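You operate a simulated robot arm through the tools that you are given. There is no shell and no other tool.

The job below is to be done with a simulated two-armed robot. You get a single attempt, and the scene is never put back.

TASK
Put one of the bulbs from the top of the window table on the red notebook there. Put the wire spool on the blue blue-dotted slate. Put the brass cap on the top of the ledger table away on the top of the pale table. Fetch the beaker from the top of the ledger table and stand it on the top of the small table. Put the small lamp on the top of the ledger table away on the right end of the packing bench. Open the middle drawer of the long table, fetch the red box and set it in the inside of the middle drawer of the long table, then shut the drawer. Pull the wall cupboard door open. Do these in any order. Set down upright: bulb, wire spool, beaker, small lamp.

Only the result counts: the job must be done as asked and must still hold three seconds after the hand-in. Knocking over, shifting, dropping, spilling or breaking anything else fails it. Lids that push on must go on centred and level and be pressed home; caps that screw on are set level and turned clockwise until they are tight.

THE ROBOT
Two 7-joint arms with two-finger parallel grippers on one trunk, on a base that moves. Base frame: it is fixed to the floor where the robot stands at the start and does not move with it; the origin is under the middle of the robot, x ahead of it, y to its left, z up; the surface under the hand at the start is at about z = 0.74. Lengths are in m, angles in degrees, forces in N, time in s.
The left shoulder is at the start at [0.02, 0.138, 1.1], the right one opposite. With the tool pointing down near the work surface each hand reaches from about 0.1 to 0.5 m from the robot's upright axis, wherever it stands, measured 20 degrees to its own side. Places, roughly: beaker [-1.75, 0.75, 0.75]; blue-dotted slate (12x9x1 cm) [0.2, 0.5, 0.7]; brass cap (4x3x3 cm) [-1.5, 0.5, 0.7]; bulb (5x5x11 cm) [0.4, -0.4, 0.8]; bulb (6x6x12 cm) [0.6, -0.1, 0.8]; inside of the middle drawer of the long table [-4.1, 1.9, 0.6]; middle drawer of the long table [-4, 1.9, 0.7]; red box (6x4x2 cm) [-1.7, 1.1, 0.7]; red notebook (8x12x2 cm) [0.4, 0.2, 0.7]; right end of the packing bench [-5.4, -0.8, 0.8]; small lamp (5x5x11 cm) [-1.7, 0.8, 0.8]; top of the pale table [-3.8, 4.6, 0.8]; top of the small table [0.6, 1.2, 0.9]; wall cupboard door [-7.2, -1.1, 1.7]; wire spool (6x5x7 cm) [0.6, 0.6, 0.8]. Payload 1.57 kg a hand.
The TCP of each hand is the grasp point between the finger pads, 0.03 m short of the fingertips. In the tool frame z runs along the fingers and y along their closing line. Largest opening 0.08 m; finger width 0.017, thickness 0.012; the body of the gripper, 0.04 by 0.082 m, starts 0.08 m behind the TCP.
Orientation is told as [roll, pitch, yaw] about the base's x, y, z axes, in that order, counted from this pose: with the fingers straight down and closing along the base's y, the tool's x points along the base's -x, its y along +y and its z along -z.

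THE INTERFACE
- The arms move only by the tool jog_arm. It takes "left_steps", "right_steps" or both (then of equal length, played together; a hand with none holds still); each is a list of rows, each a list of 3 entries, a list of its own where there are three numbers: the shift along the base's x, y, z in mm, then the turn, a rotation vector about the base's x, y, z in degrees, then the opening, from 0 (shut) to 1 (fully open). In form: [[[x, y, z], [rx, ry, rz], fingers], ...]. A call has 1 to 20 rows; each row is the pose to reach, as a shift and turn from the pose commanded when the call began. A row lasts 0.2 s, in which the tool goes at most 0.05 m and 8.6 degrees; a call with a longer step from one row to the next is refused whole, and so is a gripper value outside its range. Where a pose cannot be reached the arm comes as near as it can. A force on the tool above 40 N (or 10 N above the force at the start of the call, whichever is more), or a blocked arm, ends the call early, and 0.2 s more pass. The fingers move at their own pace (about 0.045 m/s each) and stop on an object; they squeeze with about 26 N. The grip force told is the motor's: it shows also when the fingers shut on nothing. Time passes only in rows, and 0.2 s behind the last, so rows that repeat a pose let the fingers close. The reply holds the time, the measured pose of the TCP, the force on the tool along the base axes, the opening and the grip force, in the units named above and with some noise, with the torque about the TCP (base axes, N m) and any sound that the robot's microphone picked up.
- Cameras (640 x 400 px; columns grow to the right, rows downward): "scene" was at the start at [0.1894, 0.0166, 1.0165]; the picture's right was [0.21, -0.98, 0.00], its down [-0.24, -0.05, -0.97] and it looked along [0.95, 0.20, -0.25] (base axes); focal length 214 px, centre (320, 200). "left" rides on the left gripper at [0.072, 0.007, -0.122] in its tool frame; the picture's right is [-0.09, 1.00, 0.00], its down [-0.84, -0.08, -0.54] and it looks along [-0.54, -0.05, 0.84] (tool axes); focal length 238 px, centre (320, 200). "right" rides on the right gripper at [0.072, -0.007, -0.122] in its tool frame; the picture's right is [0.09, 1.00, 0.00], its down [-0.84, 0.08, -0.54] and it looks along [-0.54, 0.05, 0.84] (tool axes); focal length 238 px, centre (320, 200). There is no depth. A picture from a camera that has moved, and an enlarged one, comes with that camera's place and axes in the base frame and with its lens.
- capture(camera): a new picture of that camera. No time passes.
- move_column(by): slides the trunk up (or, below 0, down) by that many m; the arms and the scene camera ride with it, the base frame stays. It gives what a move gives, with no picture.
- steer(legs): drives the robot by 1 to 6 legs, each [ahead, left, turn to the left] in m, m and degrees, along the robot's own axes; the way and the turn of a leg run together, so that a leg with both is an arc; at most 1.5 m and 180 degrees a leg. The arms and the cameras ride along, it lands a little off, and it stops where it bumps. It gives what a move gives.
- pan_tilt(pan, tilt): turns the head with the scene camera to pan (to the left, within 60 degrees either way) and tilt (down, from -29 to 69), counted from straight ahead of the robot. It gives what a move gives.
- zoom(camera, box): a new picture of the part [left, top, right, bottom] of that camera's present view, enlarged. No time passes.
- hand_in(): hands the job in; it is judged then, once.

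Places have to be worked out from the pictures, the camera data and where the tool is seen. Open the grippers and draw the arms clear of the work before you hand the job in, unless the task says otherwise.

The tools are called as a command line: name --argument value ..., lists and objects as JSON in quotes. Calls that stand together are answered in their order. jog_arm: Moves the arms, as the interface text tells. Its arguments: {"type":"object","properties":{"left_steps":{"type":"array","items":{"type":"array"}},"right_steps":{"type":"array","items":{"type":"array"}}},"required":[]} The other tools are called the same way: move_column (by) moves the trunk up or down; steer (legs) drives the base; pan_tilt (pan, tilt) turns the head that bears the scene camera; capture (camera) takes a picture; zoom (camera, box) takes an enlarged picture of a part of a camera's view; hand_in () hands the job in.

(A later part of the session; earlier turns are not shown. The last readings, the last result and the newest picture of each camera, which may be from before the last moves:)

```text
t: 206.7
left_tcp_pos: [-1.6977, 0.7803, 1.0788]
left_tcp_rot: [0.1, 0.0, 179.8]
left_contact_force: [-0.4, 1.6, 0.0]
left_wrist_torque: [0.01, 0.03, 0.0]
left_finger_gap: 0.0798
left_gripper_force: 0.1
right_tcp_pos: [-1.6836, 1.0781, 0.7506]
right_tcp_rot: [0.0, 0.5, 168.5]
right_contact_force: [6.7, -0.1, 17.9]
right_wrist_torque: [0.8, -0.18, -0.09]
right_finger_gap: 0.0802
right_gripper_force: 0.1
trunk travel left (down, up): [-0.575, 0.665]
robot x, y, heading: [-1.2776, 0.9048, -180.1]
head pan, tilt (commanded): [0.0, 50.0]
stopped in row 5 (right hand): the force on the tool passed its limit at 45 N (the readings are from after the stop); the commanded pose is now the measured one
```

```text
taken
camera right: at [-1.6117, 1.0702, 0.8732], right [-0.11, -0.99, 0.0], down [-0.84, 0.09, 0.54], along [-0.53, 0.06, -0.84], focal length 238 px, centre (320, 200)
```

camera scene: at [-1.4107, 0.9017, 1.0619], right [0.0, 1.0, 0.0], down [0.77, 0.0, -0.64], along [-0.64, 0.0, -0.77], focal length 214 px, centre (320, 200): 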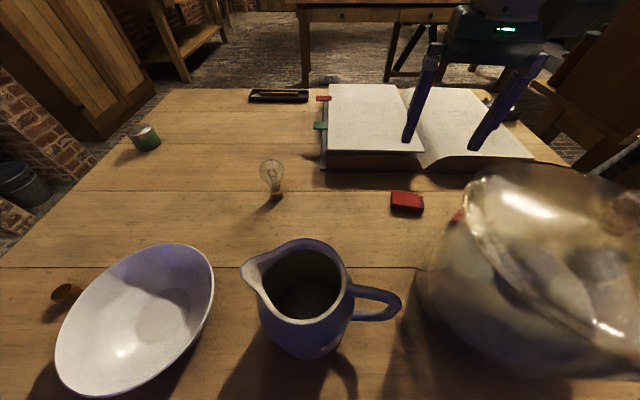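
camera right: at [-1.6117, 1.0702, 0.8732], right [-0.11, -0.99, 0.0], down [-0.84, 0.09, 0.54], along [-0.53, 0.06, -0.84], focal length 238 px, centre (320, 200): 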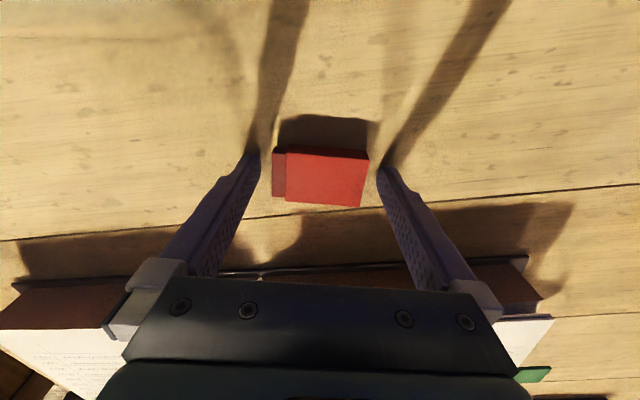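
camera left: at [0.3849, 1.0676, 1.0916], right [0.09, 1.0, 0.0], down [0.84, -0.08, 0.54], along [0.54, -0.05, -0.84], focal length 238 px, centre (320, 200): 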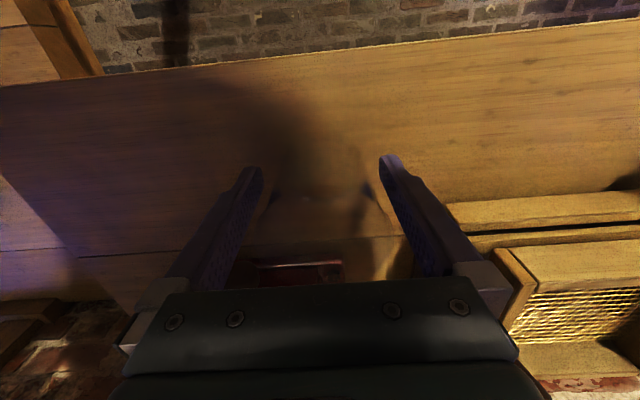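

The fingertip touches the table at tip z≈0.72, so that is the table's height. I raise 2.5 mm and close on the box.

jog_arm --right_steps '[[[0, 0, 2.5], [0, 0, 0], 1], [[0, 0, 2.5], [0, 0, 0], 0.85], [[0, 0, 2.5], [0, 0, 0], 0.7], [[0, 0, 2.5], [0, 0, 0], 0.4], [[0, 0, 2.5], [0, 0, 0], 0], [[0, 0, 2.5], [0, 0, 0], 0]]'

capture --camera "right"

```text
t: 208.1
left_tcp_pos: [-1.6968, 0.7793, 1.0794]
left_tcp_rot: [0.0, -0.1, 179.8]
left_contact_force: [0.0, 0.8, 0.3]
left_wrist_torque: [-0.03, 0.02, -0.01]
left_finger_gap: 0.08
left_gripper_force: 0.0
right_tcp_pos: [-1.6831, 1.0777, 0.7505]
right_tcp_rot: [0.1, 0.3, 168.5]
right_contact_force: [0.9, 0.3, -0.9]
right_wrist_torque: [0.01, -0.03, -0.01]
right_finger_gap: 0.0505
right_gripper_force: 26.0
trunk travel left (down, up): [-0.575, 0.665]
robot x, y, heading: [-1.2794, 0.9047, -179.7]
head pan, tilt (commanded): [0.0, 50.0]
```

```text
taken
camera right: at [-1.6116, 1.0693, 0.8744], right [-0.11, -0.99, 0.0], down [-0.84, 0.09, 0.54], along [-0.53, 0.06, -0.84], focal length 238 px, centre (320, 200)
```

right: 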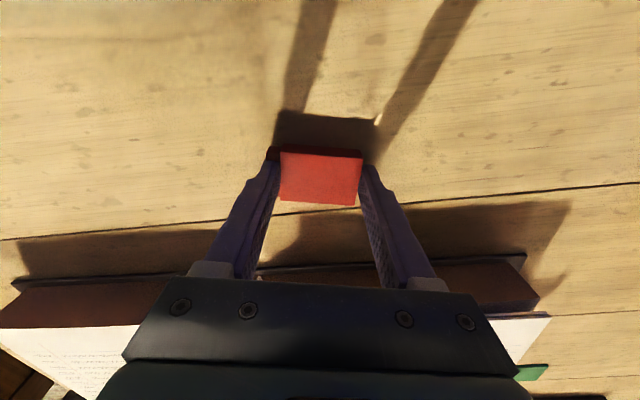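

Gripped at 50 mm. I lift the box clear.

jog_arm --right_steps '[[[0, 0, 6], [0, 0, 0], 0], [[0, 0, 15], [0, 0, 0], 0], [[0, 0, 35], [0, 0, 0], 0], [[0, 0, 65], [0, 0, 0], 0], [[0, 0, 100], [0, 0, 0], 0], [[0, 0, 140], [0, 0, 0], 0], [[0, 0, 180], [0, 0, 0], 0], [[0, 0, 220], [0, 0, 0], 0], [[0, 0, 260], [0, 0, 0], 0], [[0, 0, 260], [0, 0, 0], 0]]'

capture --camera "right"

capture --camera "scene"

```text
t: 210.3
left_tcp_pos: [-1.6971, 0.7805, 1.079]
left_tcp_rot: [0.1, 0.0, 179.8]
left_contact_force: [0.0, 0.6, 0.2]
left_wrist_torque: [0.0, -0.02, 0.02]
left_finger_gap: 0.08
left_gripper_force: 0.1
right_tcp_pos: [-1.6848, 1.0773, 1.0119]
right_tcp_rot: [0.1, 0.5, 168.5]
right_contact_force: [-0.5, -0.2, -0.6]
right_wrist_torque: [-0.02, 0.01, 0.02]
right_finger_gap: 0.0509
right_gripper_force: 26.6
trunk travel left (down, up): [-0.575, 0.665]
robot x, y, heading: [-1.278, 0.9034, -180.0]
head pan, tilt (commanded): [0.0, 50.0]
```

```text
taken
camera right: at [-1.612, 1.0691, 1.1347], right [-0.11, -0.99, 0.0], down [-0.84, 0.09, 0.54], along [-0.53, 0.06, -0.84], focal length 238 px, centre (320, 200)
```

right: 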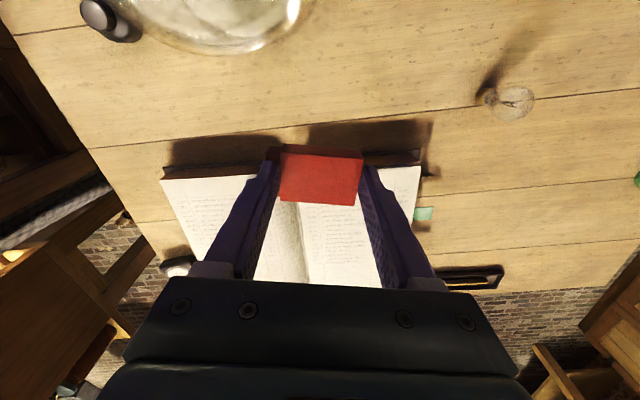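

```text
taken
camera scene: at [-1.4602, 0.9016, 1.0619], right [0.0, 1.0, 0.0], down [0.77, 0.0, -0.64], along [-0.64, 0.0, -0.77], focal length 214 px, centre (320, 200)
```

scene: 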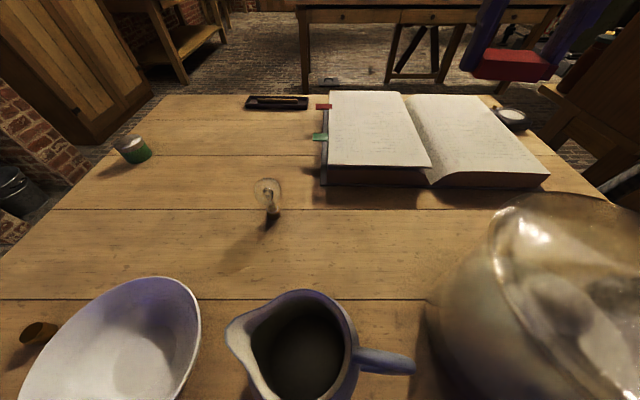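

The box is held. With the table at z 0.72, the brass cap is at about (−1.506, 0.535). I shift the base for the left hand and look at the cap.

steer --legs '[[-0.15, 0.15, 0]]'

pan_tilt --pan 25 --tilt 50

capture --camera "scene"

capture --camera "left"

```text
t: 212.0
left_tcp_pos: [-1.5479, 0.6303, 1.0779]
left_tcp_rot: [0.0, 0.0, 179.8]
left_contact_force: [-0.1, 0.2, 0.0]
left_wrist_torque: [-0.01, 0.0, 0.04]
left_finger_gap: 0.0802
left_gripper_force: 0.1
right_tcp_pos: [-1.5325, 0.9295, 1.0112]
right_tcp_rot: [0.1, 0.4, 168.5]
right_contact_force: [-0.6, 0.1, -0.3]
right_wrist_torque: [-0.01, -0.02, 0.02]
right_finger_gap: 0.0504
right_gripper_force: 26.1
trunk travel left (down, up): [-0.575, 0.665]
robot x, y, heading: [-1.1327, 0.7565, -180.1]
head pan, tilt (commanded): [0.0, 50.0]
```

```text
t: 212.8
left_tcp_pos: [-1.5478, 0.6317, 1.0795]
left_tcp_rot: [0.1, 0.1, 179.8]
left_contact_force: [-0.1, 0.3, -0.2]
left_wrist_torque: [-0.01, -0.03, 0.02]
left_finger_gap: 0.0796
left_gripper_force: 0.1
right_tcp_pos: [-1.5334, 0.9296, 1.0118]
right_tcp_rot: [0.1, 0.4, 168.5]
right_contact_force: [-0.3, 0.6, -0.7]
right_wrist_torque: [0.02, 0.04, -0.04]
right_finger_gap: 0.0508
right_gripper_force: 26.0
trunk travel left (down, up): [-0.575, 0.665]
robot x, y, heading: [-1.131, 0.7593, -180.2]
head pan, tilt (commanded): [25.0, 50.0]
```

```text
taken
camera scene: at [-1.3033, 0.7206, 1.0619], right [-0.42, 0.91, 0.0], down [0.69, 0.32, -0.64], along [-0.58, -0.27, -0.77], focal length 214 px, centre (320, 200)
```

scene: 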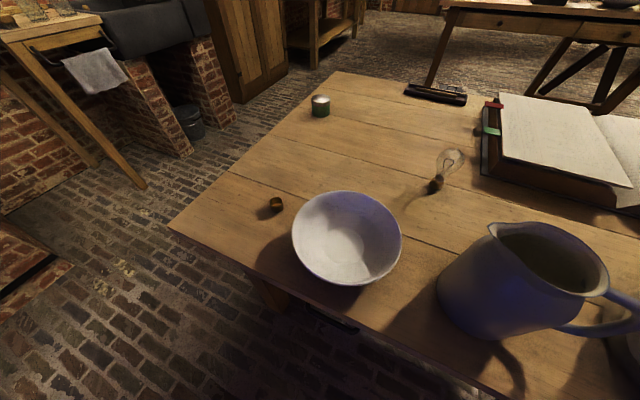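

```text
taken
camera left: at [-1.478, 0.6244, 1.2017], right [-0.1, -1.0, 0.0], down [-0.84, 0.08, 0.54], along [-0.54, 0.05, -0.84], focal length 238 px, centre (320, 200)
```

left: 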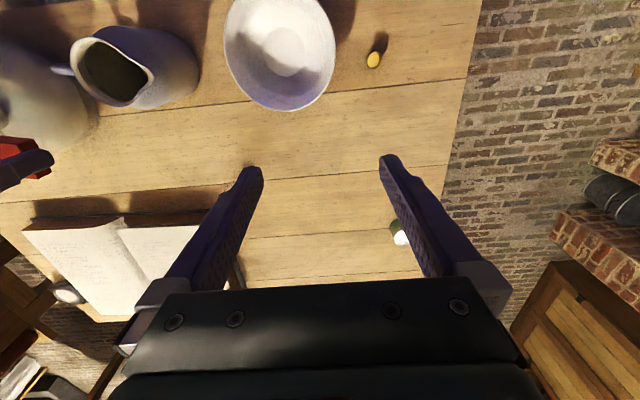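

The cap is at (−1.502, 0.535) in both views. I zoom in to see its shape.

zoom --camera "scene" --box '[240, 175, 320, 235]'

zoom --camera "left" --box '[330, 20, 430, 95]'

```text
6.67 times, centred on (280, 205) of scene
camera zoom: at [-1.3033, 0.7206, 1.0619], right [-0.42, 0.91, 0.0], down [0.69, 0.32, -0.64], along [-0.58, -0.27, -0.77], focal length 1430 px, centre (587, 167)
```

zoom: 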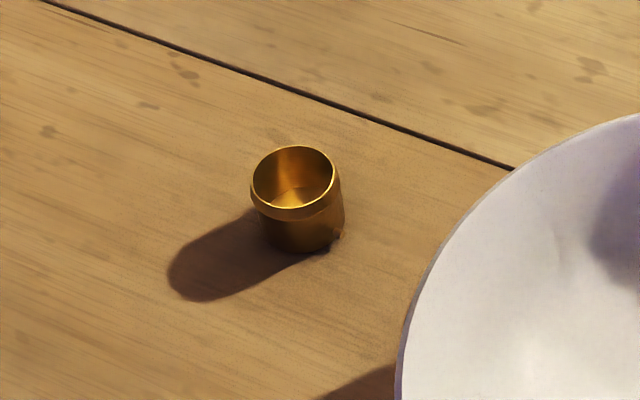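

```text
5.33 times, centred on (380, 58) of left
camera zoom: at [-1.478, 0.6244, 1.2017], right [-0.1, -1.0, 0.0], down [-0.84, 0.08, 0.54], along [-0.54, 0.05, -0.84], focal length 1271 px, centre (0, 960)
```

zoom: 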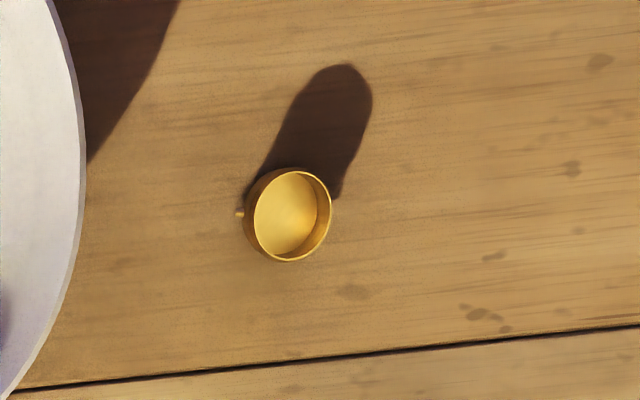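

The cap is a small cup with side pins at ±y. I will grip it at a 45° yaw so the pads avoid the pins; first hover above it.

jog_arm --left_steps '[[[10, -20, -10], [0, 0, 7.5], 1], [[20, -40, -30], [0, 0, 15], 1], [[30, -60, -60], [0, 0, 22.5], 1], [[40, -80, -95], [0, 0, 30], 1], [[46, -96, -130], [0, 0, 37.5], 1], [[46, -96, -165], [0, 0, 45], 1], [[46, -96, -200], [0, 0, 45], 0.85], [[46, -96, -219], [0, 0, 45], 0.85], [[46, -96, -219], [0, 0, 45], 0.85]]'

capture --camera "left"

capture --camera "scene"

```text
t: 214.8
left_tcp_pos: [-1.5037, 0.5338, 0.86]
left_tcp_rot: [-0.1, 0.1, -135.2]
left_contact_force: [0.5, 0.2, -0.1]
left_wrist_torque: [0.0, 0.0, -0.04]
left_finger_gap: 0.0678
left_gripper_force: 0.2
right_tcp_pos: [-1.5345, 0.9292, 1.0108]
right_tcp_rot: [0.1, 0.3, 168.5]
right_contact_force: [0.3, -0.1, -0.5]
right_wrist_torque: [0.01, -0.02, -0.01]
right_finger_gap: 0.0507
right_gripper_force: 26.0
trunk travel left (down, up): [-0.575, 0.665]
robot x, y, heading: [-1.1306, 0.7582, -179.8]
head pan, tilt (commanded): [25.0, 50.0]
```

```text
taken
camera left: at [-1.449, 0.5799, 0.9826], right [0.64, -0.77, 0.0], down [-0.65, -0.53, 0.54], along [-0.42, -0.35, -0.84], focal length 238 px, centre (320, 200)
```

left: 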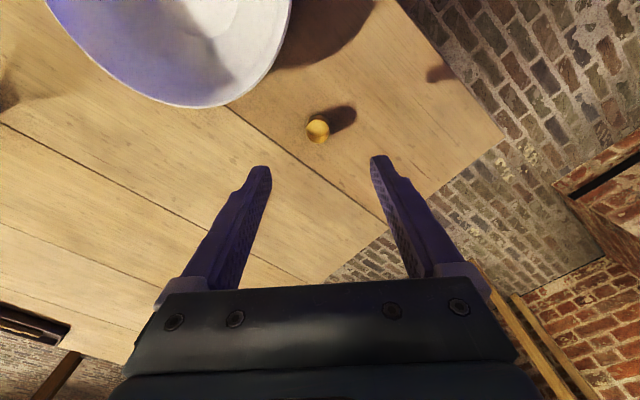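

```text
taken
camera scene: at [-1.3033, 0.7206, 1.0619], right [-0.42, 0.91, 0.0], down [0.69, 0.32, -0.64], along [-0.58, -0.27, -0.77], focal length 214 px, centre (320, 200)
```

scene: 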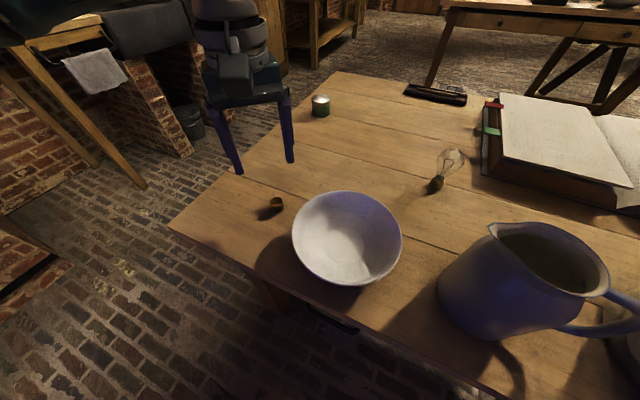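

The cap is within 5 mm of the hand's axis. I correct and descend.

jog_arm --left_steps '[[[3, 3, -25], [0, 0, 0], 0.85], [[3, 3, -55], [0, 0, 0], 0.85], [[3, 3, -80], [0, 0, 0], 0.85], [[3, 3, -98], [0, 0, 0], 0.85], [[3, 3, -103], [0, 0, 0], 0.85], [[3, 3, -103], [0, 0, 0], 0.85]]'

capture --camera "left"

```text
t: 216.2
left_tcp_pos: [-1.4992, 0.5382, 0.7568]
left_tcp_rot: [0.0, -0.1, -135.2]
left_contact_force: [1.2, 0.5, 0.3]
left_wrist_torque: [-0.03, 0.0, 0.03]
left_finger_gap: 0.068
left_gripper_force: 0.3
right_tcp_pos: [-1.5336, 0.9281, 1.0118]
right_tcp_rot: [0.1, 0.4, 168.5]
right_contact_force: [0.2, 0.2, -0.9]
right_wrist_torque: [-0.02, -0.02, 0.03]
right_finger_gap: 0.0506
right_gripper_force: 25.9
trunk travel left (down, up): [-0.575, 0.665]
robot x, y, heading: [-1.1354, 0.7555, -179.8]
head pan, tilt (commanded): [25.0, 50.0]
```

```text
taken
camera left: at [-1.4452, 0.5841, 0.8794], right [0.64, -0.77, 0.0], down [-0.65, -0.53, 0.54], along [-0.42, -0.34, -0.84], focal length 238 px, centre (320, 200)
```

left: 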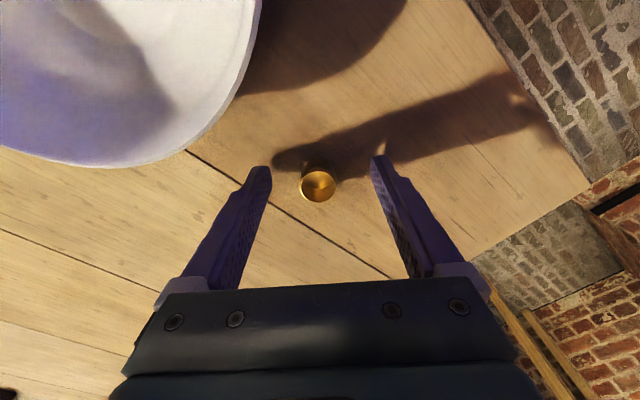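

Centred. I close on the cap.

jog_arm --left_steps '[[[0, 0, 0], [0, 0, 0], 0.6], [[0, 0, 0], [0, 0, 0], 0.35], [[0, 0, 0], [0, 0, 0], 0.1], [[0, 0, 0], [0, 0, 0], 0], [[0, 0, 0], [0, 0, 0], 0]]'

jog_arm --left_steps '[[[0, 0, 6], [0, 0, 0], 0], [[0, 0, 15], [0, 0, 0], 0], [[0, 0, 35], [0, 0, 0], 0], [[0, 0, 65], [0, 0, 0], 0], [[0, 0, 100], [0, 0, 0], 0], [[0, 0, 140], [0, 0, 0], 0], [[0, 0, 180], [0, 0, 0], 0], [[0, 0, 220], [0, 0, 0], 0], [[0, 0, 260], [0, 0, 0], 0], [[0, 0, 260], [0, 0, 0], 0]]'

capture --camera "left"

```text
t: 217.4
left_tcp_pos: [-1.4995, 0.5386, 0.7572]
left_tcp_rot: [0.0, 0.0, -135.1]
left_contact_force: [-0.1, 0.2, 0.4]
left_wrist_torque: [0.02, 0.01, 0.0]
left_finger_gap: 0.0233
left_gripper_force: 26.1
right_tcp_pos: [-1.5337, 0.9284, 1.0114]
right_tcp_rot: [0.1, 0.3, 168.5]
right_contact_force: [-0.2, -0.3, 0.8]
right_wrist_torque: [0.0, 0.03, -0.01]
right_finger_gap: 0.0506
right_gripper_force: 25.5
trunk travel left (down, up): [-0.575, 0.665]
robot x, y, heading: [-1.1319, 0.7557, -180.1]
head pan, tilt (commanded): [25.0, 50.0]
```

```text
t: 219.7
left_tcp_pos: [-1.4983, 0.5362, 1.0171]
left_tcp_rot: [0.2, 0.0, -135.1]
left_contact_force: [0.6, 1.3, -0.2]
left_wrist_torque: [-0.01, -0.03, -0.04]
left_finger_gap: 0.023
left_gripper_force: 26.3
right_tcp_pos: [-1.5325, 0.929, 1.0116]
right_tcp_rot: [0.1, 0.4, 168.6]
right_contact_force: [1.0, 0.1, -0.2]
right_wrist_torque: [0.04, 0.0, -0.02]
right_finger_gap: 0.0507
right_gripper_force: 25.9
trunk travel left (down, up): [-0.575, 0.665]
robot x, y, heading: [-1.1329, 0.7585, -180.2]
head pan, tilt (commanded): [25.0, 50.0]
```

```text
taken
camera left: at [-1.4452, 0.5827, 1.1396], right [0.64, -0.77, 0.0], down [-0.65, -0.53, 0.54], along [-0.42, -0.35, -0.84], focal length 238 px, centre (320, 200)
```

left: 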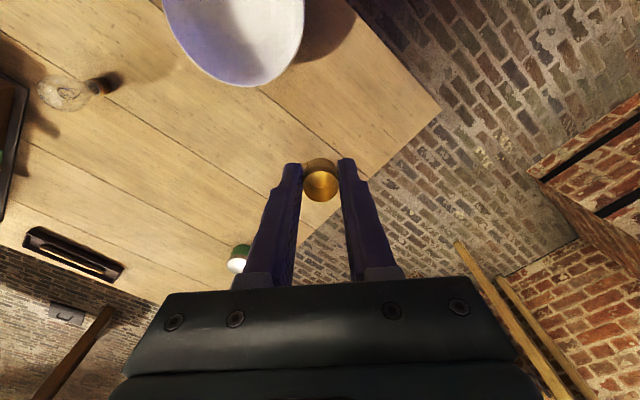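

Both the cap and the box are held. I back off and look around for the route toward the pale table and the long table.

steer --legs '[[-0.35, 0, 0]]'

pan_tilt --pan 30 --tilt 10

capture --camera "scene"

pan_tilt --pan -30 --tilt 10

capture --camera "scene"

```text
t: 221.9
left_tcp_pos: [-1.1486, 0.5369, 1.0163]
left_tcp_rot: [0.0, -0.1, -135.4]
left_contact_force: [-0.5, -1.0, -1.5]
left_wrist_torque: [-0.03, 0.01, 0.01]
left_finger_gap: 0.0232
left_gripper_force: 25.7
right_tcp_pos: [-1.1823, 0.9288, 1.011]
right_tcp_rot: [0.2, 0.4, 168.4]
right_contact_force: [-1.0, 0.1, -0.1]
right_wrist_torque: [0.02, 0.0, 0.02]
right_finger_gap: 0.0508
right_gripper_force: 25.4
trunk travel left (down, up): [-0.575, 0.665]
robot x, y, heading: [-0.7832, 0.7571, 179.8]
head pan, tilt (commanded): [25.0, 50.0]
```

```text
t: 223.0
left_tcp_pos: [-1.149, 0.5367, 1.0174]
left_tcp_rot: [0.0, 0.0, -135.4]
left_contact_force: [0.5, -0.2, -0.5]
left_wrist_torque: [0.01, -0.01, 0.02]
left_finger_gap: 0.0231
left_gripper_force: 25.5
right_tcp_pos: [-1.1827, 0.9295, 1.0112]
right_tcp_rot: [0.1, 0.3, 168.3]
right_contact_force: [-0.1, 0.7, 0.1]
right_wrist_torque: [0.01, 0.01, -0.03]
right_finger_gap: 0.0506
right_gripper_force: 25.9
trunk travel left (down, up): [-0.575, 0.665]
robot x, y, heading: [-0.7773, 0.7542, 179.7]
head pan, tilt (commanded): [30.0, 10.0]
```

```text
taken
camera scene: at [-0.9628, 0.7067, 1.1237], right [-0.5, 0.87, 0.0], down [0.15, 0.09, -0.98], along [-0.85, -0.49, -0.17], focal length 214 px, centre (320, 200)
```

scene: 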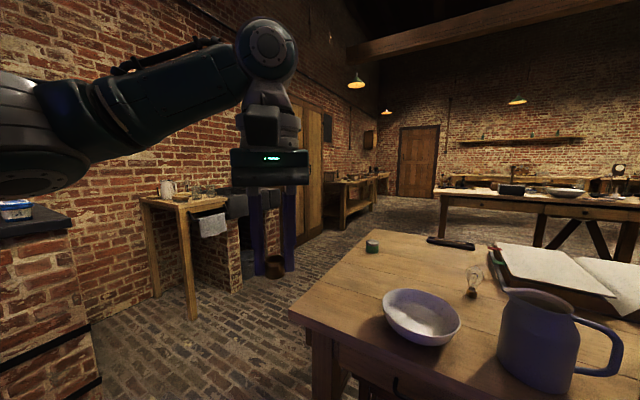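

```text
t: 224.3
left_tcp_pos: [-1.1486, 0.5367, 1.0168]
left_tcp_rot: [0.0, 0.0, -135.4]
left_contact_force: [0.1, 0.9, 0.1]
left_wrist_torque: [0.0, 0.01, -0.02]
left_finger_gap: 0.0234
left_gripper_force: 26.5
right_tcp_pos: [-1.1832, 0.9298, 1.0108]
right_tcp_rot: [0.1, 0.2, 168.4]
right_contact_force: [-0.6, -0.8, -0.4]
right_wrist_torque: [-0.02, 0.0, 0.02]
right_finger_gap: 0.0507
right_gripper_force: 25.6
trunk travel left (down, up): [-0.575, 0.665]
robot x, y, heading: [-0.7814, 0.7545, 179.8]
head pan, tilt (commanded): [-30.0, 10.0]
```

```text
taken
camera scene: at [-0.9626, 0.7996, 1.1237], right [0.5, 0.87, 0.0], down [0.15, -0.09, -0.98], along [-0.85, 0.49, -0.17], focal length 214 px, centre (320, 200)
```

scene: 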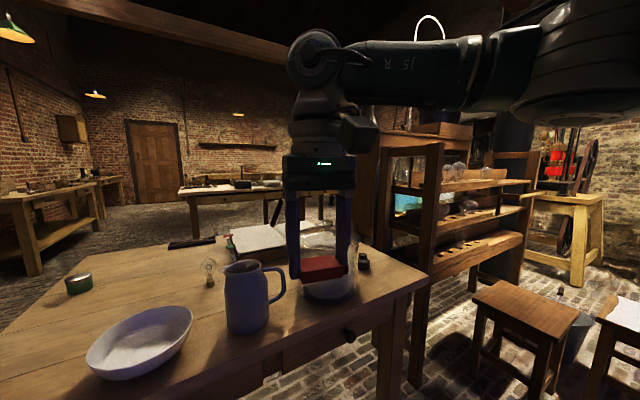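

The corridor left of the ledger table (y≈−0.15) is clear. I drive through it to the aisle in front of the long table.

steer --legs '[[0, 0.9, 0], [1.0, 0, 0], [1.0, 0, 0]]'

pan_tilt --pan -30 --tilt 10

capture --camera "scene"

```text
t: 238.6
left_tcp_pos: [-3.1539, -0.3705, 1.0185]
left_tcp_rot: [0.0, 0.0, -135.0]
left_contact_force: [0.2, 0.9, 0.0]
left_wrist_torque: [-0.03, -0.02, 0.0]
left_finger_gap: 0.0233
left_gripper_force: 26.0
right_tcp_pos: [-3.1914, 0.0225, 1.0116]
right_tcp_rot: [0.1, 0.4, 168.8]
right_contact_force: [-0.6, 0.3, 0.1]
right_wrist_torque: [-0.02, 0.0, -0.01]
right_finger_gap: 0.0508
right_gripper_force: 25.5
trunk travel left (down, up): [-0.575, 0.665]
robot x, y, heading: [-2.7897, -0.1461, -179.6]
head pan, tilt (commanded): [-30.0, 10.0]
```

```text
t: 239.2
left_tcp_pos: [-3.1542, -0.3706, 1.0159]
left_tcp_rot: [-0.1, 0.0, -134.9]
left_contact_force: [0.0, 0.0, -0.1]
left_wrist_torque: [-0.01, -0.01, 0.0]
left_finger_gap: 0.0234
left_gripper_force: 26.6
right_tcp_pos: [-3.1909, 0.021, 1.0107]
right_tcp_rot: [0.0, 0.5, 168.9]
right_contact_force: [0.5, -0.1, -0.2]
right_wrist_torque: [0.01, 0.01, -0.01]
right_finger_gap: 0.0505
right_gripper_force: 25.5
trunk travel left (down, up): [-0.575, 0.665]
robot x, y, heading: [-2.7877, -0.1496, -179.7]
head pan, tilt (commanded): [-30.0, 10.0]
```

```text
taken
camera scene: at [-2.9708, -0.1061, 1.1237], right [0.49, 0.87, 0.0], down [0.15, -0.09, -0.98], along [-0.86, 0.49, -0.17], focal length 214 px, centre (320, 200)
```

scene: 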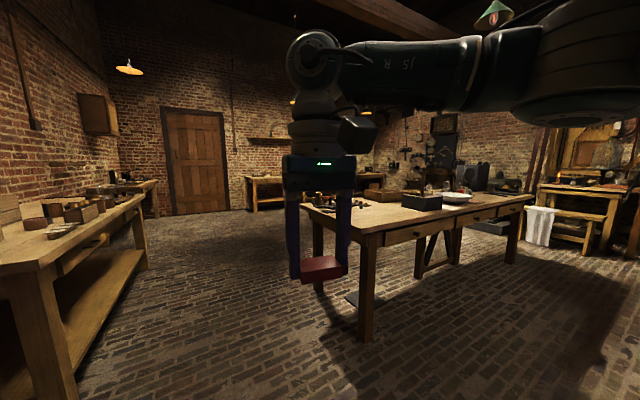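

The long table's front edge is at x≈−3.85 (y 0.63–3.2), and the pale table with the towel stands at its north. I turn to face +y and look along the aisle.

steer --legs '[[0, 0, -90]]'

pan_tilt --pan 0 --tilt 12

capture --camera "scene"

```text
t: 243.5
left_tcp_pos: [-3.0072, 0.2197, 1.0171]
left_tcp_rot: [0.0, 0.0, 134.9]
left_contact_force: [-1.0, -0.2, -0.3]
left_wrist_torque: [0.0, -0.01, 0.01]
left_finger_gap: 0.0234
left_gripper_force: 26.2
right_tcp_pos: [-2.6157, 0.2545, 1.0116]
right_tcp_rot: [0.1, 0.3, 78.5]
right_contact_force: [-0.4, -0.1, -1.0]
right_wrist_torque: [0.0, -0.02, -0.01]
right_finger_gap: 0.0505
right_gripper_force: 25.7
trunk travel left (down, up): [-0.575, 0.665]
robot x, y, heading: [-2.7873, -0.1497, 89.8]
head pan, tilt (commanded): [-30.0, 10.0]
```

```text
t: 244.4
left_tcp_pos: [-3.0075, 0.2185, 1.0172]
left_tcp_rot: [-0.1, -0.1, 134.8]
left_contact_force: [-0.2, -0.8, -1.0]
left_wrist_torque: [-0.01, -0.03, -0.01]
left_finger_gap: 0.0233
left_gripper_force: 25.8
right_tcp_pos: [-2.6156, 0.2543, 1.0114]
right_tcp_rot: [0.1, 0.4, 78.5]
right_contact_force: [-0.2, -0.1, -0.7]
right_wrist_torque: [0.01, 0.0, 0.01]
right_finger_gap: 0.0505
right_gripper_force: 25.3
trunk travel left (down, up): [-0.575, 0.665]
robot x, y, heading: [-2.7902, -0.1469, 90.1]
head pan, tilt (commanded): [0.0, 12.0]
```

```text
taken
camera scene: at [-2.7903, 0.0416, 1.1205], right [1.0, 0.0, 0.0], down [0.0, -0.21, -0.98], along [0.0, 0.98, -0.21], focal length 214 px, centre (320, 200)
```

scene: 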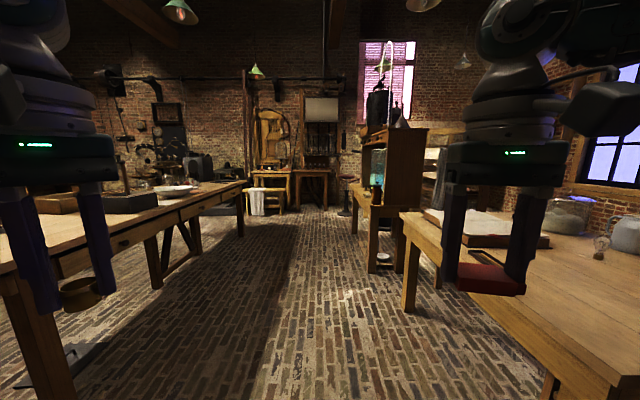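

The aisle is clear. I drive north along it.

steer --legs '[[1.5, 0.15, 0], [1.5, 0, 0]]'

pan_tilt --pan 20 --tilt 15

capture --camera "scene"

```text
refused: leg 1 is longer than a leg can be; nothing moved
```

```text
t: 245.2
left_tcp_pos: [-3.0084, 0.2188, 1.0171]
left_tcp_rot: [0.0, 0.0, 134.8]
left_contact_force: [0.1, 0.6, 0.7]
left_wrist_torque: [-0.01, 0.01, -0.01]
left_finger_gap: 0.0232
left_gripper_force: 26.1
right_tcp_pos: [-2.6169, 0.2521, 1.0103]
right_tcp_rot: [0.0, 0.4, 78.5]
right_contact_force: [-1.0, -0.5, -0.4]
right_wrist_torque: [0.01, 0.03, 0.03]
right_finger_gap: 0.0504
right_gripper_force: 26.4
trunk travel left (down, up): [-0.575, 0.665]
robot x, y, heading: [-2.7874, -0.1477, 89.9]
head pan, tilt (commanded): [20.0, 15.0]
```

```text
taken
camera scene: at [-2.8222, 0.0362, 1.1156], right [0.94, 0.34, 0.0], down [0.09, -0.24, -0.97], along [-0.33, 0.91, -0.26], focal length 214 px, centre (320, 200)
```

scene: 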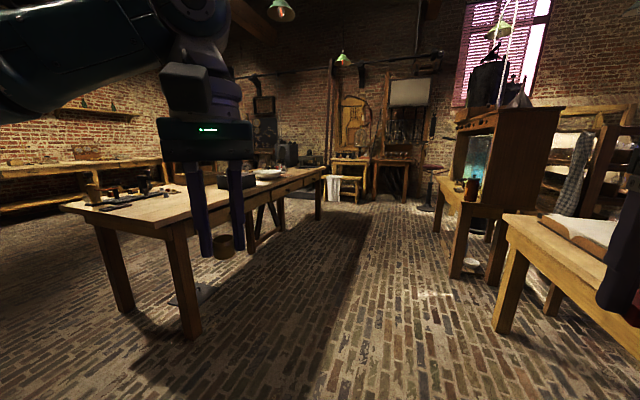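

The leg was slightly too long; I split it into shorter ones.

steer --legs '[[1.2, 0.1, 0], [1.2, 0, 0], [0.8, 0.1, 0]]'

pan_tilt --pan 25 --tilt 18

capture --camera "scene"

```text
t: 260.9
left_tcp_pos: [-3.2218, 3.4125, 1.0158]
left_tcp_rot: [0.1, 0.1, 135.1]
left_contact_force: [1.1, -0.1, 0.1]
left_wrist_torque: [0.02, 0.01, 0.0]
left_finger_gap: 0.0233
left_gripper_force: 25.9
right_tcp_pos: [-2.829, 3.4483, 1.0114]
right_tcp_rot: [0.0, 0.4, 78.8]
right_contact_force: [-0.5, 0.0, -0.1]
right_wrist_torque: [0.03, 0.01, 0.02]
right_finger_gap: 0.0504
right_gripper_force: 25.5
trunk travel left (down, up): [-0.575, 0.665]
robot x, y, heading: [-2.9981, 3.047, 90.5]
head pan, tilt (commanded): [20.0, 15.0]
```

```text
t: 261.6
left_tcp_pos: [-3.2221, 3.4119, 1.0175]
left_tcp_rot: [0.1, 0.0, 135.1]
left_contact_force: [0.6, 1.2, 0.2]
left_wrist_torque: [0.0, 0.01, -0.02]
left_finger_gap: 0.0231
left_gripper_force: 26.2
right_tcp_pos: [-2.83, 3.4493, 1.0114]
right_tcp_rot: [0.1, 0.4, 78.8]
right_contact_force: [-0.1, -0.3, -0.2]
right_wrist_torque: [0.01, -0.02, 0.05]
right_finger_gap: 0.0507
right_gripper_force: 25.3
trunk travel left (down, up): [-0.575, 0.665]
robot x, y, heading: [-3.0029, 3.0476, 90.2]
head pan, tilt (commanded): [25.0, 18.0]
```

```text
taken
camera scene: at [-3.0426, 3.2268, 1.1107], right [0.9, 0.43, 0.0], down [0.13, -0.28, -0.95], along [-0.41, 0.86, -0.31], focal length 214 px, centre (320, 200)
```

scene: 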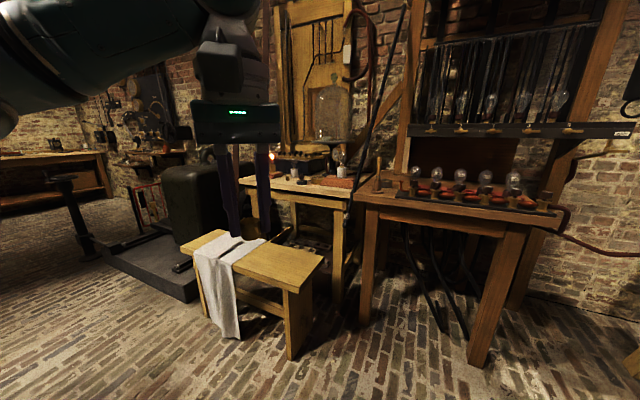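

The pale table is the one behind the towel bench. I move a little closer and raise the trunk for a look at its top.

steer --legs '[[0.45, 0.12, 0]]'

move_column --by 0.25

pan_tilt --pan 25 --tilt 38

capture --camera "scene"

capture --camera "left"

```text
t: 264.4
left_tcp_pos: [-3.3454, 3.8581, 1.016]
left_tcp_rot: [0.2, 0.0, 135.2]
left_contact_force: [0.3, -0.2, 0.0]
left_wrist_torque: [-0.03, 0.0, 0.01]
left_finger_gap: 0.0233
left_gripper_force: 25.6
right_tcp_pos: [-2.954, 3.8965, 1.0103]
right_tcp_rot: [0.0, 0.4, 78.9]
right_contact_force: [0.1, -0.3, -0.5]
right_wrist_torque: [0.02, 0.02, -0.02]
right_finger_gap: 0.0505
right_gripper_force: 26.0
trunk travel left (down, up): [-0.575, 0.665]
robot x, y, heading: [-3.1223, 3.4895, 90.5]
head pan, tilt (commanded): [25.0, 18.0]
```

```text
t: 266.9
left_tcp_pos: [-3.3452, 3.8575, 1.2668]
left_tcp_rot: [0.1, 0.0, 135.3]
left_contact_force: [0.2, 0.7, -0.1]
left_wrist_torque: [0.0, 0.02, -0.02]
left_finger_gap: 0.0231
left_gripper_force: 25.9
right_tcp_pos: [-2.9542, 3.8956, 1.2616]
right_tcp_rot: [0.2, 0.3, 79.0]
right_contact_force: [-0.3, -0.1, 0.2]
right_wrist_torque: [-0.02, 0.01, -0.01]
right_finger_gap: 0.0506
right_gripper_force: 26.3
trunk travel left (down, up): [-0.825, 0.415]
robot x, y, heading: [-3.1222, 3.4933, 90.5]
head pan, tilt (commanded): [25.0, 18.0]
```

```text
t: 267.8
left_tcp_pos: [-3.3453, 3.857, 1.2674]
left_tcp_rot: [0.1, 0.0, 135.2]
left_contact_force: [-1.2, -0.1, -0.4]
left_wrist_torque: [0.0, -0.01, 0.01]
left_finger_gap: 0.0235
left_gripper_force: 25.8
right_tcp_pos: [-2.9543, 3.8962, 1.261]
right_tcp_rot: [0.1, 0.4, 79.0]
right_contact_force: [-0.4, 1.0, 0.0]
right_wrist_torque: [-0.01, 0.01, -0.01]
right_finger_gap: 0.0505
right_gripper_force: 26.4
trunk travel left (down, up): [-0.825, 0.415]
robot x, y, heading: [-3.1229, 3.49, 90.7]
head pan, tilt (commanded): [25.0, 38.0]
```

```text
taken
camera scene: at [-3.1633, 3.667, 1.3291], right [0.9, 0.43, 0.0], down [0.26, -0.56, -0.79], along [-0.34, 0.71, -0.61], focal length 214 px, centre (320, 200)
```

scene: 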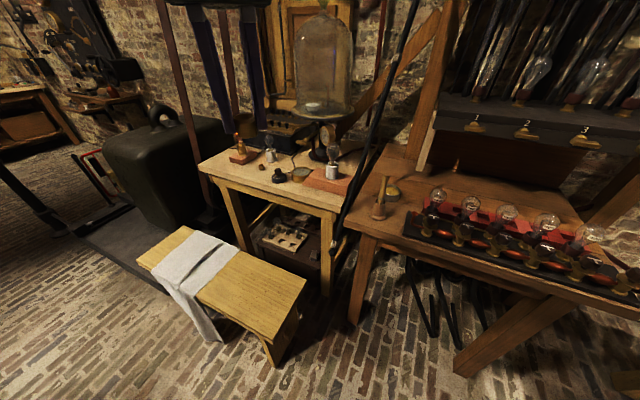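

```text
taken
camera left: at [-3.301, 3.8024, 1.3892], right [-0.77, -0.64, 0.0], down [-0.54, 0.64, 0.54], along [-0.35, 0.41, -0.84], focal length 238 px, centre (320, 200)
```

left: 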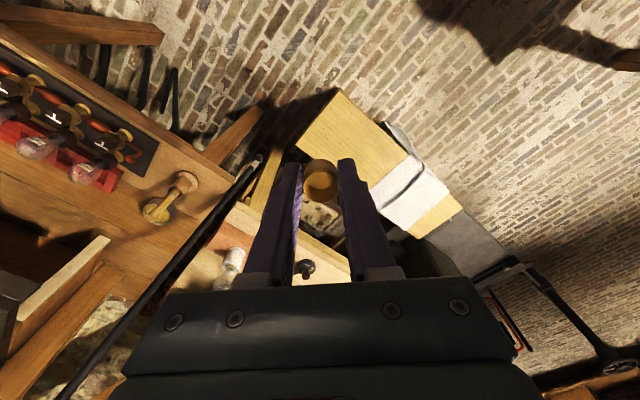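

I zoom in on the pale table's top.

zoom --camera "scene" --box '[180, 110, 400, 250]'

```text
2.86 times, centred on (290, 180) of scene
camera zoom: at [-3.1633, 3.667, 1.3291], right [0.9, 0.43, 0.0], down [0.26, -0.56, -0.79], along [-0.34, 0.71, -0.61], focal length 613 px, centre (406, 257)
```

zoom: 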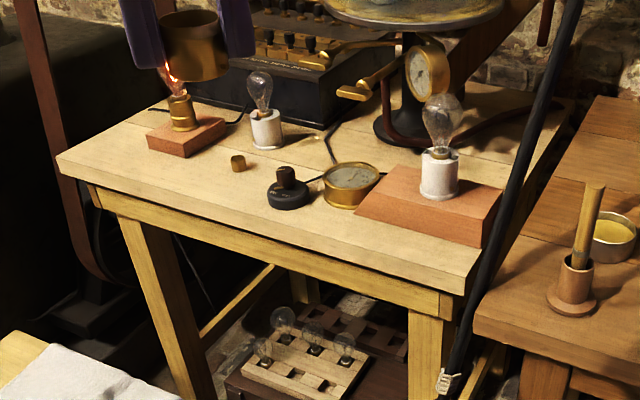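

The pale table's top is at z≈0.78 with its front edge at y≈4.295; there is a free strip at the front near x≈−3.53. I first pull the right hand (with the box) up and back out of the way.

jog_arm --right_steps '[[[15, -20, 25], [0, 0, 0], 0], [[30, -40, 50], [0, 0, 0], 0], [[45, -60, 80], [0, 0, 0], 0], [[60, -80, 110], [0, 0, 0], 0], [[80, -100, 140], [0, 0, 0], 0], [[80, -100, 160], [0, 0, 0], 0], [[80, -100, 160], [0, 0, 0], 0]]'

capture --camera "right"

```text
t: 268.9
left_tcp_pos: [-3.3459, 3.8576, 1.2674]
left_tcp_rot: [0.0, 0.0, 135.2]
left_contact_force: [0.0, -0.2, -0.3]
left_wrist_torque: [-0.01, 0.0, 0.0]
left_finger_gap: 0.0236
left_gripper_force: 26.4
right_tcp_pos: [-2.8698, 3.774, 1.3093]
right_tcp_rot: [-9.6, 15.7, 77.7]
right_contact_force: [-0.1, 0.3, -0.2]
right_wrist_torque: [0.01, -0.03, 0.04]
right_finger_gap: 0.0505
right_gripper_force: 26.3
trunk travel left (down, up): [-0.825, 0.415]
robot x, y, heading: [-3.1222, 3.4912, 90.4]
head pan, tilt (commanded): [25.0, 38.0]
stopped in row 5 (right hand): the arm was blocked; the commanded pose is now the measured one
```

```text
taken
camera right: at [-2.8909, 3.7414, 1.4467], right [-0.99, 0.08, -0.14], down [0.04, 0.96, 0.28], along [0.15, 0.27, -0.95], focal length 238 px, centre (320, 200)
```

right: 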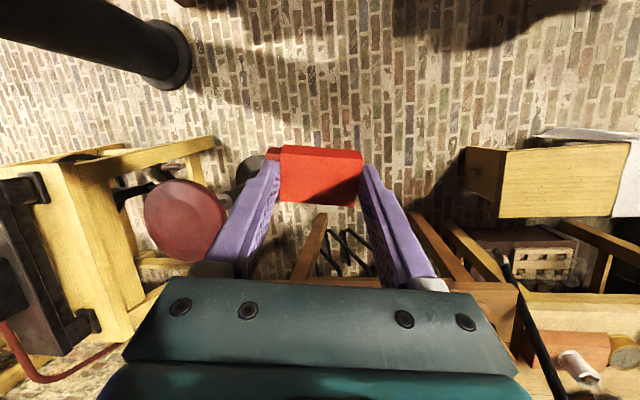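

The right hand is parked higher with the box. I now move the base closer, keeping right of the bench end (x≈−3.44), and turn left toward the table.

steer --legs '[[0.42, 0.04, 0]]'

steer --legs '[[0, 0, 21]]'

pan_tilt --pan 20 --tilt 50

capture --camera "scene"

capture --camera "left"

```text
t: 271.5
left_tcp_pos: [-3.3887, 4.2765, 1.2665]
left_tcp_rot: [0.1, 0.0, 135.3]
left_contact_force: [-0.1, -0.1, 0.4]
left_wrist_torque: [-0.01, -0.01, 0.01]
left_finger_gap: 0.0232
left_gripper_force: 26.1
right_tcp_pos: [-2.9139, 4.1937, 1.3106]
right_tcp_rot: [-9.7, 15.7, 77.7]
right_contact_force: [-0.6, 0.0, -0.4]
right_wrist_torque: [-0.04, 0.01, 0.04]
right_finger_gap: 0.0506
right_gripper_force: 25.8
trunk travel left (down, up): [-0.825, 0.415]
robot x, y, heading: [-3.1694, 3.9112, 90.6]
head pan, tilt (commanded): [25.0, 38.0]
```

```text
t: 273.1
left_tcp_pos: [-3.5048, 4.1711, 1.2669]
left_tcp_rot: [0.2, 0.0, 156.5]
left_contact_force: [0.7, 1.0, 0.1]
left_wrist_torque: [0.0, 0.04, 0.03]
left_finger_gap: 0.0234
left_gripper_force: 25.8
right_tcp_pos: [-3.0338, 4.2656, 1.3091]
right_tcp_rot: [-9.7, 15.8, 98.9]
right_contact_force: [-0.5, 0.1, 1.0]
right_wrist_torque: [-0.02, 0.0, -0.02]
right_finger_gap: 0.0506
right_gripper_force: 26.2
trunk travel left (down, up): [-0.825, 0.415]
robot x, y, heading: [-3.1623, 3.9128, 111.7]
head pan, tilt (commanded): [25.0, 38.0]
```

```text
t: 273.8
left_tcp_pos: [-3.5062, 4.1707, 1.2657]
left_tcp_rot: [0.1, 0.0, 156.5]
left_contact_force: [0.4, -0.1, -0.4]
left_wrist_torque: [0.02, -0.01, 0.01]
left_finger_gap: 0.0231
left_gripper_force: 26.4
right_tcp_pos: [-3.0335, 4.2644, 1.3097]
right_tcp_rot: [-9.7, 15.8, 98.9]
right_contact_force: [-0.4, -0.3, -0.6]
right_wrist_torque: [0.0, 0.0, -0.02]
right_finger_gap: 0.0507
right_gripper_force: 25.8
trunk travel left (down, up): [-0.825, 0.415]
robot x, y, heading: [-3.1668, 3.9069, 111.7]
head pan, tilt (commanded): [20.0, 50.0]
```

```text
taken
camera scene: at [-3.257, 4.0582, 1.3119], right [0.75, 0.67, 0.0], down [0.51, -0.57, -0.64], along [-0.43, 0.48, -0.77], focal length 214 px, centre (320, 200)
```

scene: 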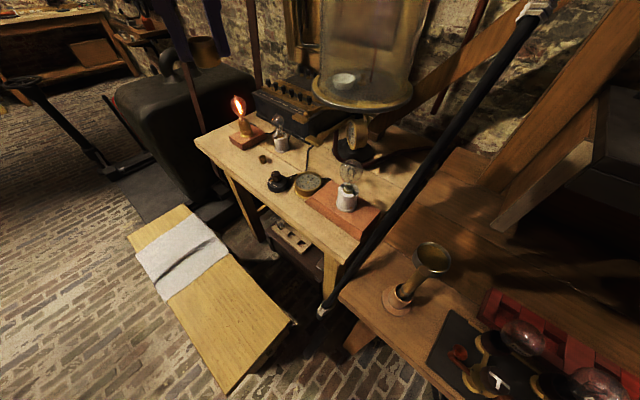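

```text
taken
camera left: at [-3.4449, 4.1364, 1.3891], right [-0.48, -0.88, 0.0], down [-0.74, 0.41, 0.54], along [-0.48, 0.26, -0.84], focal length 238 px, centre (320, 200)
```

left: 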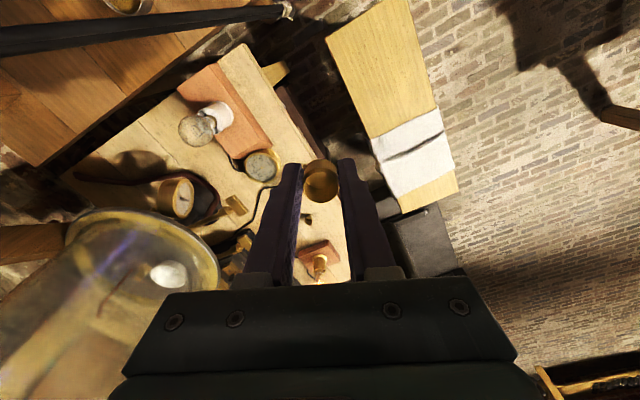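

I zoom to measure the front strip and the table's corner more exactly.

zoom --camera "scene" --box '[180, 90, 400, 260]'

zoom --camera "left" --box '[160, 20, 380, 200]'

```text
2.35 times, centred on (290, 175) of scene
camera zoom: at [-3.257, 4.0582, 1.3119], right [0.75, 0.67, 0.0], down [0.51, -0.57, -0.64], along [-0.43, 0.48, -0.77], focal length 505 px, centre (391, 259)
```

zoom: 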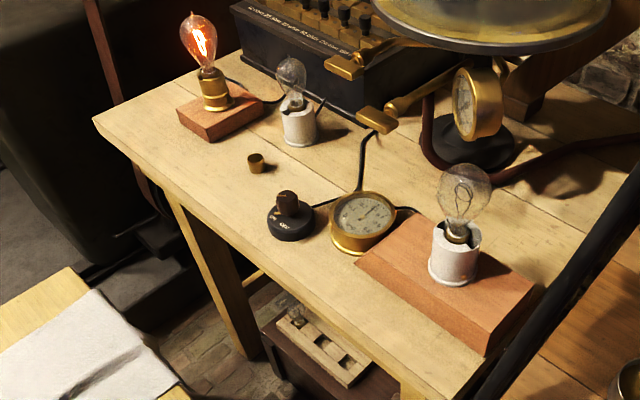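

```text
2.22 times, centred on (270, 110) of left
camera zoom: at [-3.4449, 4.1364, 1.3891], right [-0.48, -0.88, 0.0], down [-0.74, 0.41, 0.54], along [-0.48, 0.26, -0.84], focal length 530 px, centre (431, 400)
```

zoom: 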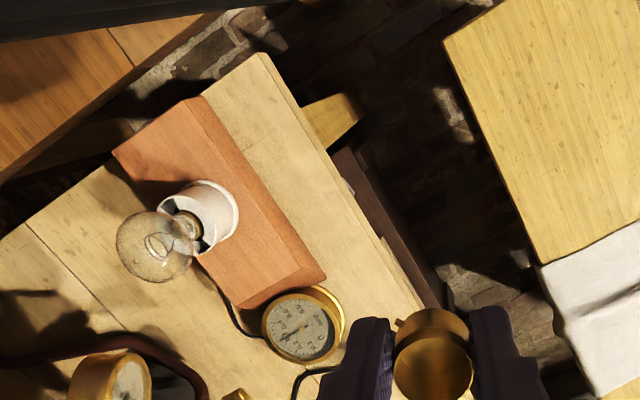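

The wrist view shows the free front strip well. I lower the trunk by 0.2 and bring the cap closer to the strip to judge it from nearer.

move_column --by -0.2

jog_arm --left_steps '[[[15, 40, 0], [0, 0, 0], 0], [[30, 80, 0], [0, 0, 0], 0], [[45, 120, 0], [0, 0, 0], 0], [[47, 140, -20], [0, 0, 0], 0], [[47, 140, -60], [0, 0, 0], 0], [[47, 140, -90], [0, 0, 0], 0], [[47, 140, -90], [0, 0, 0], 0]]'

capture --camera "left"

capture --camera "scene"

```text
t: 276.0
left_tcp_pos: [-3.5066, 4.1714, 1.0665]
left_tcp_rot: [0.1, 0.0, 156.5]
left_contact_force: [0.2, 0.3, 0.0]
left_wrist_torque: [-0.02, 0.0, 0.0]
left_finger_gap: 0.0232
left_gripper_force: 25.7
right_tcp_pos: [-3.0322, 4.2652, 1.1106]
right_tcp_rot: [-9.7, 15.7, 98.8]
right_contact_force: [0.5, -0.2, 0.3]
right_wrist_torque: [0.01, -0.01, -0.03]
right_finger_gap: 0.0507
right_gripper_force: 26.0
trunk travel left (down, up): [-0.625, 0.615]
robot x, y, heading: [-3.1681, 3.9058, 111.7]
head pan, tilt (commanded): [20.0, 50.0]
```

```text
t: 277.6
left_tcp_pos: [-3.4596, 4.301, 0.9777]
left_tcp_rot: [0.1, -0.1, 156.4]
left_contact_force: [-0.5, -0.9, -0.2]
left_wrist_torque: [-0.01, -0.01, -0.01]
left_finger_gap: 0.0233
left_gripper_force: 26.1
left hand out of reach, approached as far as the arm can: row 4, 5, 6, 7
right_tcp_pos: [-3.0322, 4.2664, 1.109]
right_tcp_rot: [-9.7, 15.7, 98.8]
right_contact_force: [0.0, 1.0, -0.4]
right_wrist_torque: [-0.01, 0.0, 0.03]
right_finger_gap: 0.0505
right_gripper_force: 26.3
trunk travel left (down, up): [-0.625, 0.615]
robot x, y, heading: [-3.1673, 3.9091, 111.6]
head pan, tilt (commanded): [20.0, 50.0]
```

```text
taken
camera left: at [-3.3987, 4.2674, 1.099], right [-0.48, -0.88, 0.0], down [-0.74, 0.41, 0.54], along [-0.48, 0.26, -0.84], focal length 238 px, centre (320, 200)
```

left: 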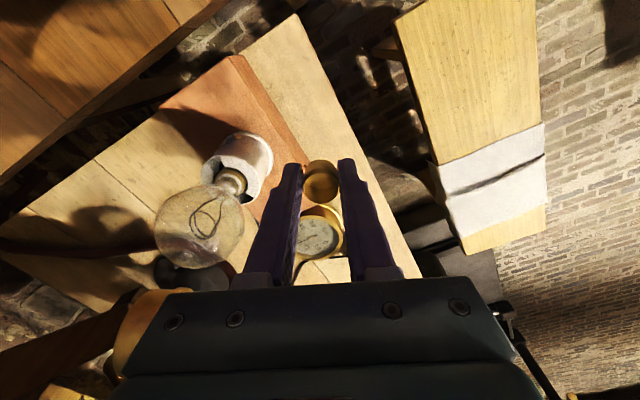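

```text
taken
camera scene: at [-3.2569, 4.0582, 1.1119], right [0.75, 0.67, 0.0], down [0.51, -0.57, -0.64], along [-0.43, 0.48, -0.77], focal length 214 px, centre (320, 200)
```

scene: 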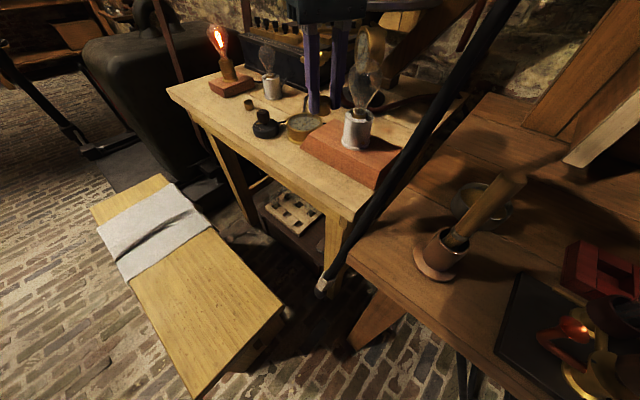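

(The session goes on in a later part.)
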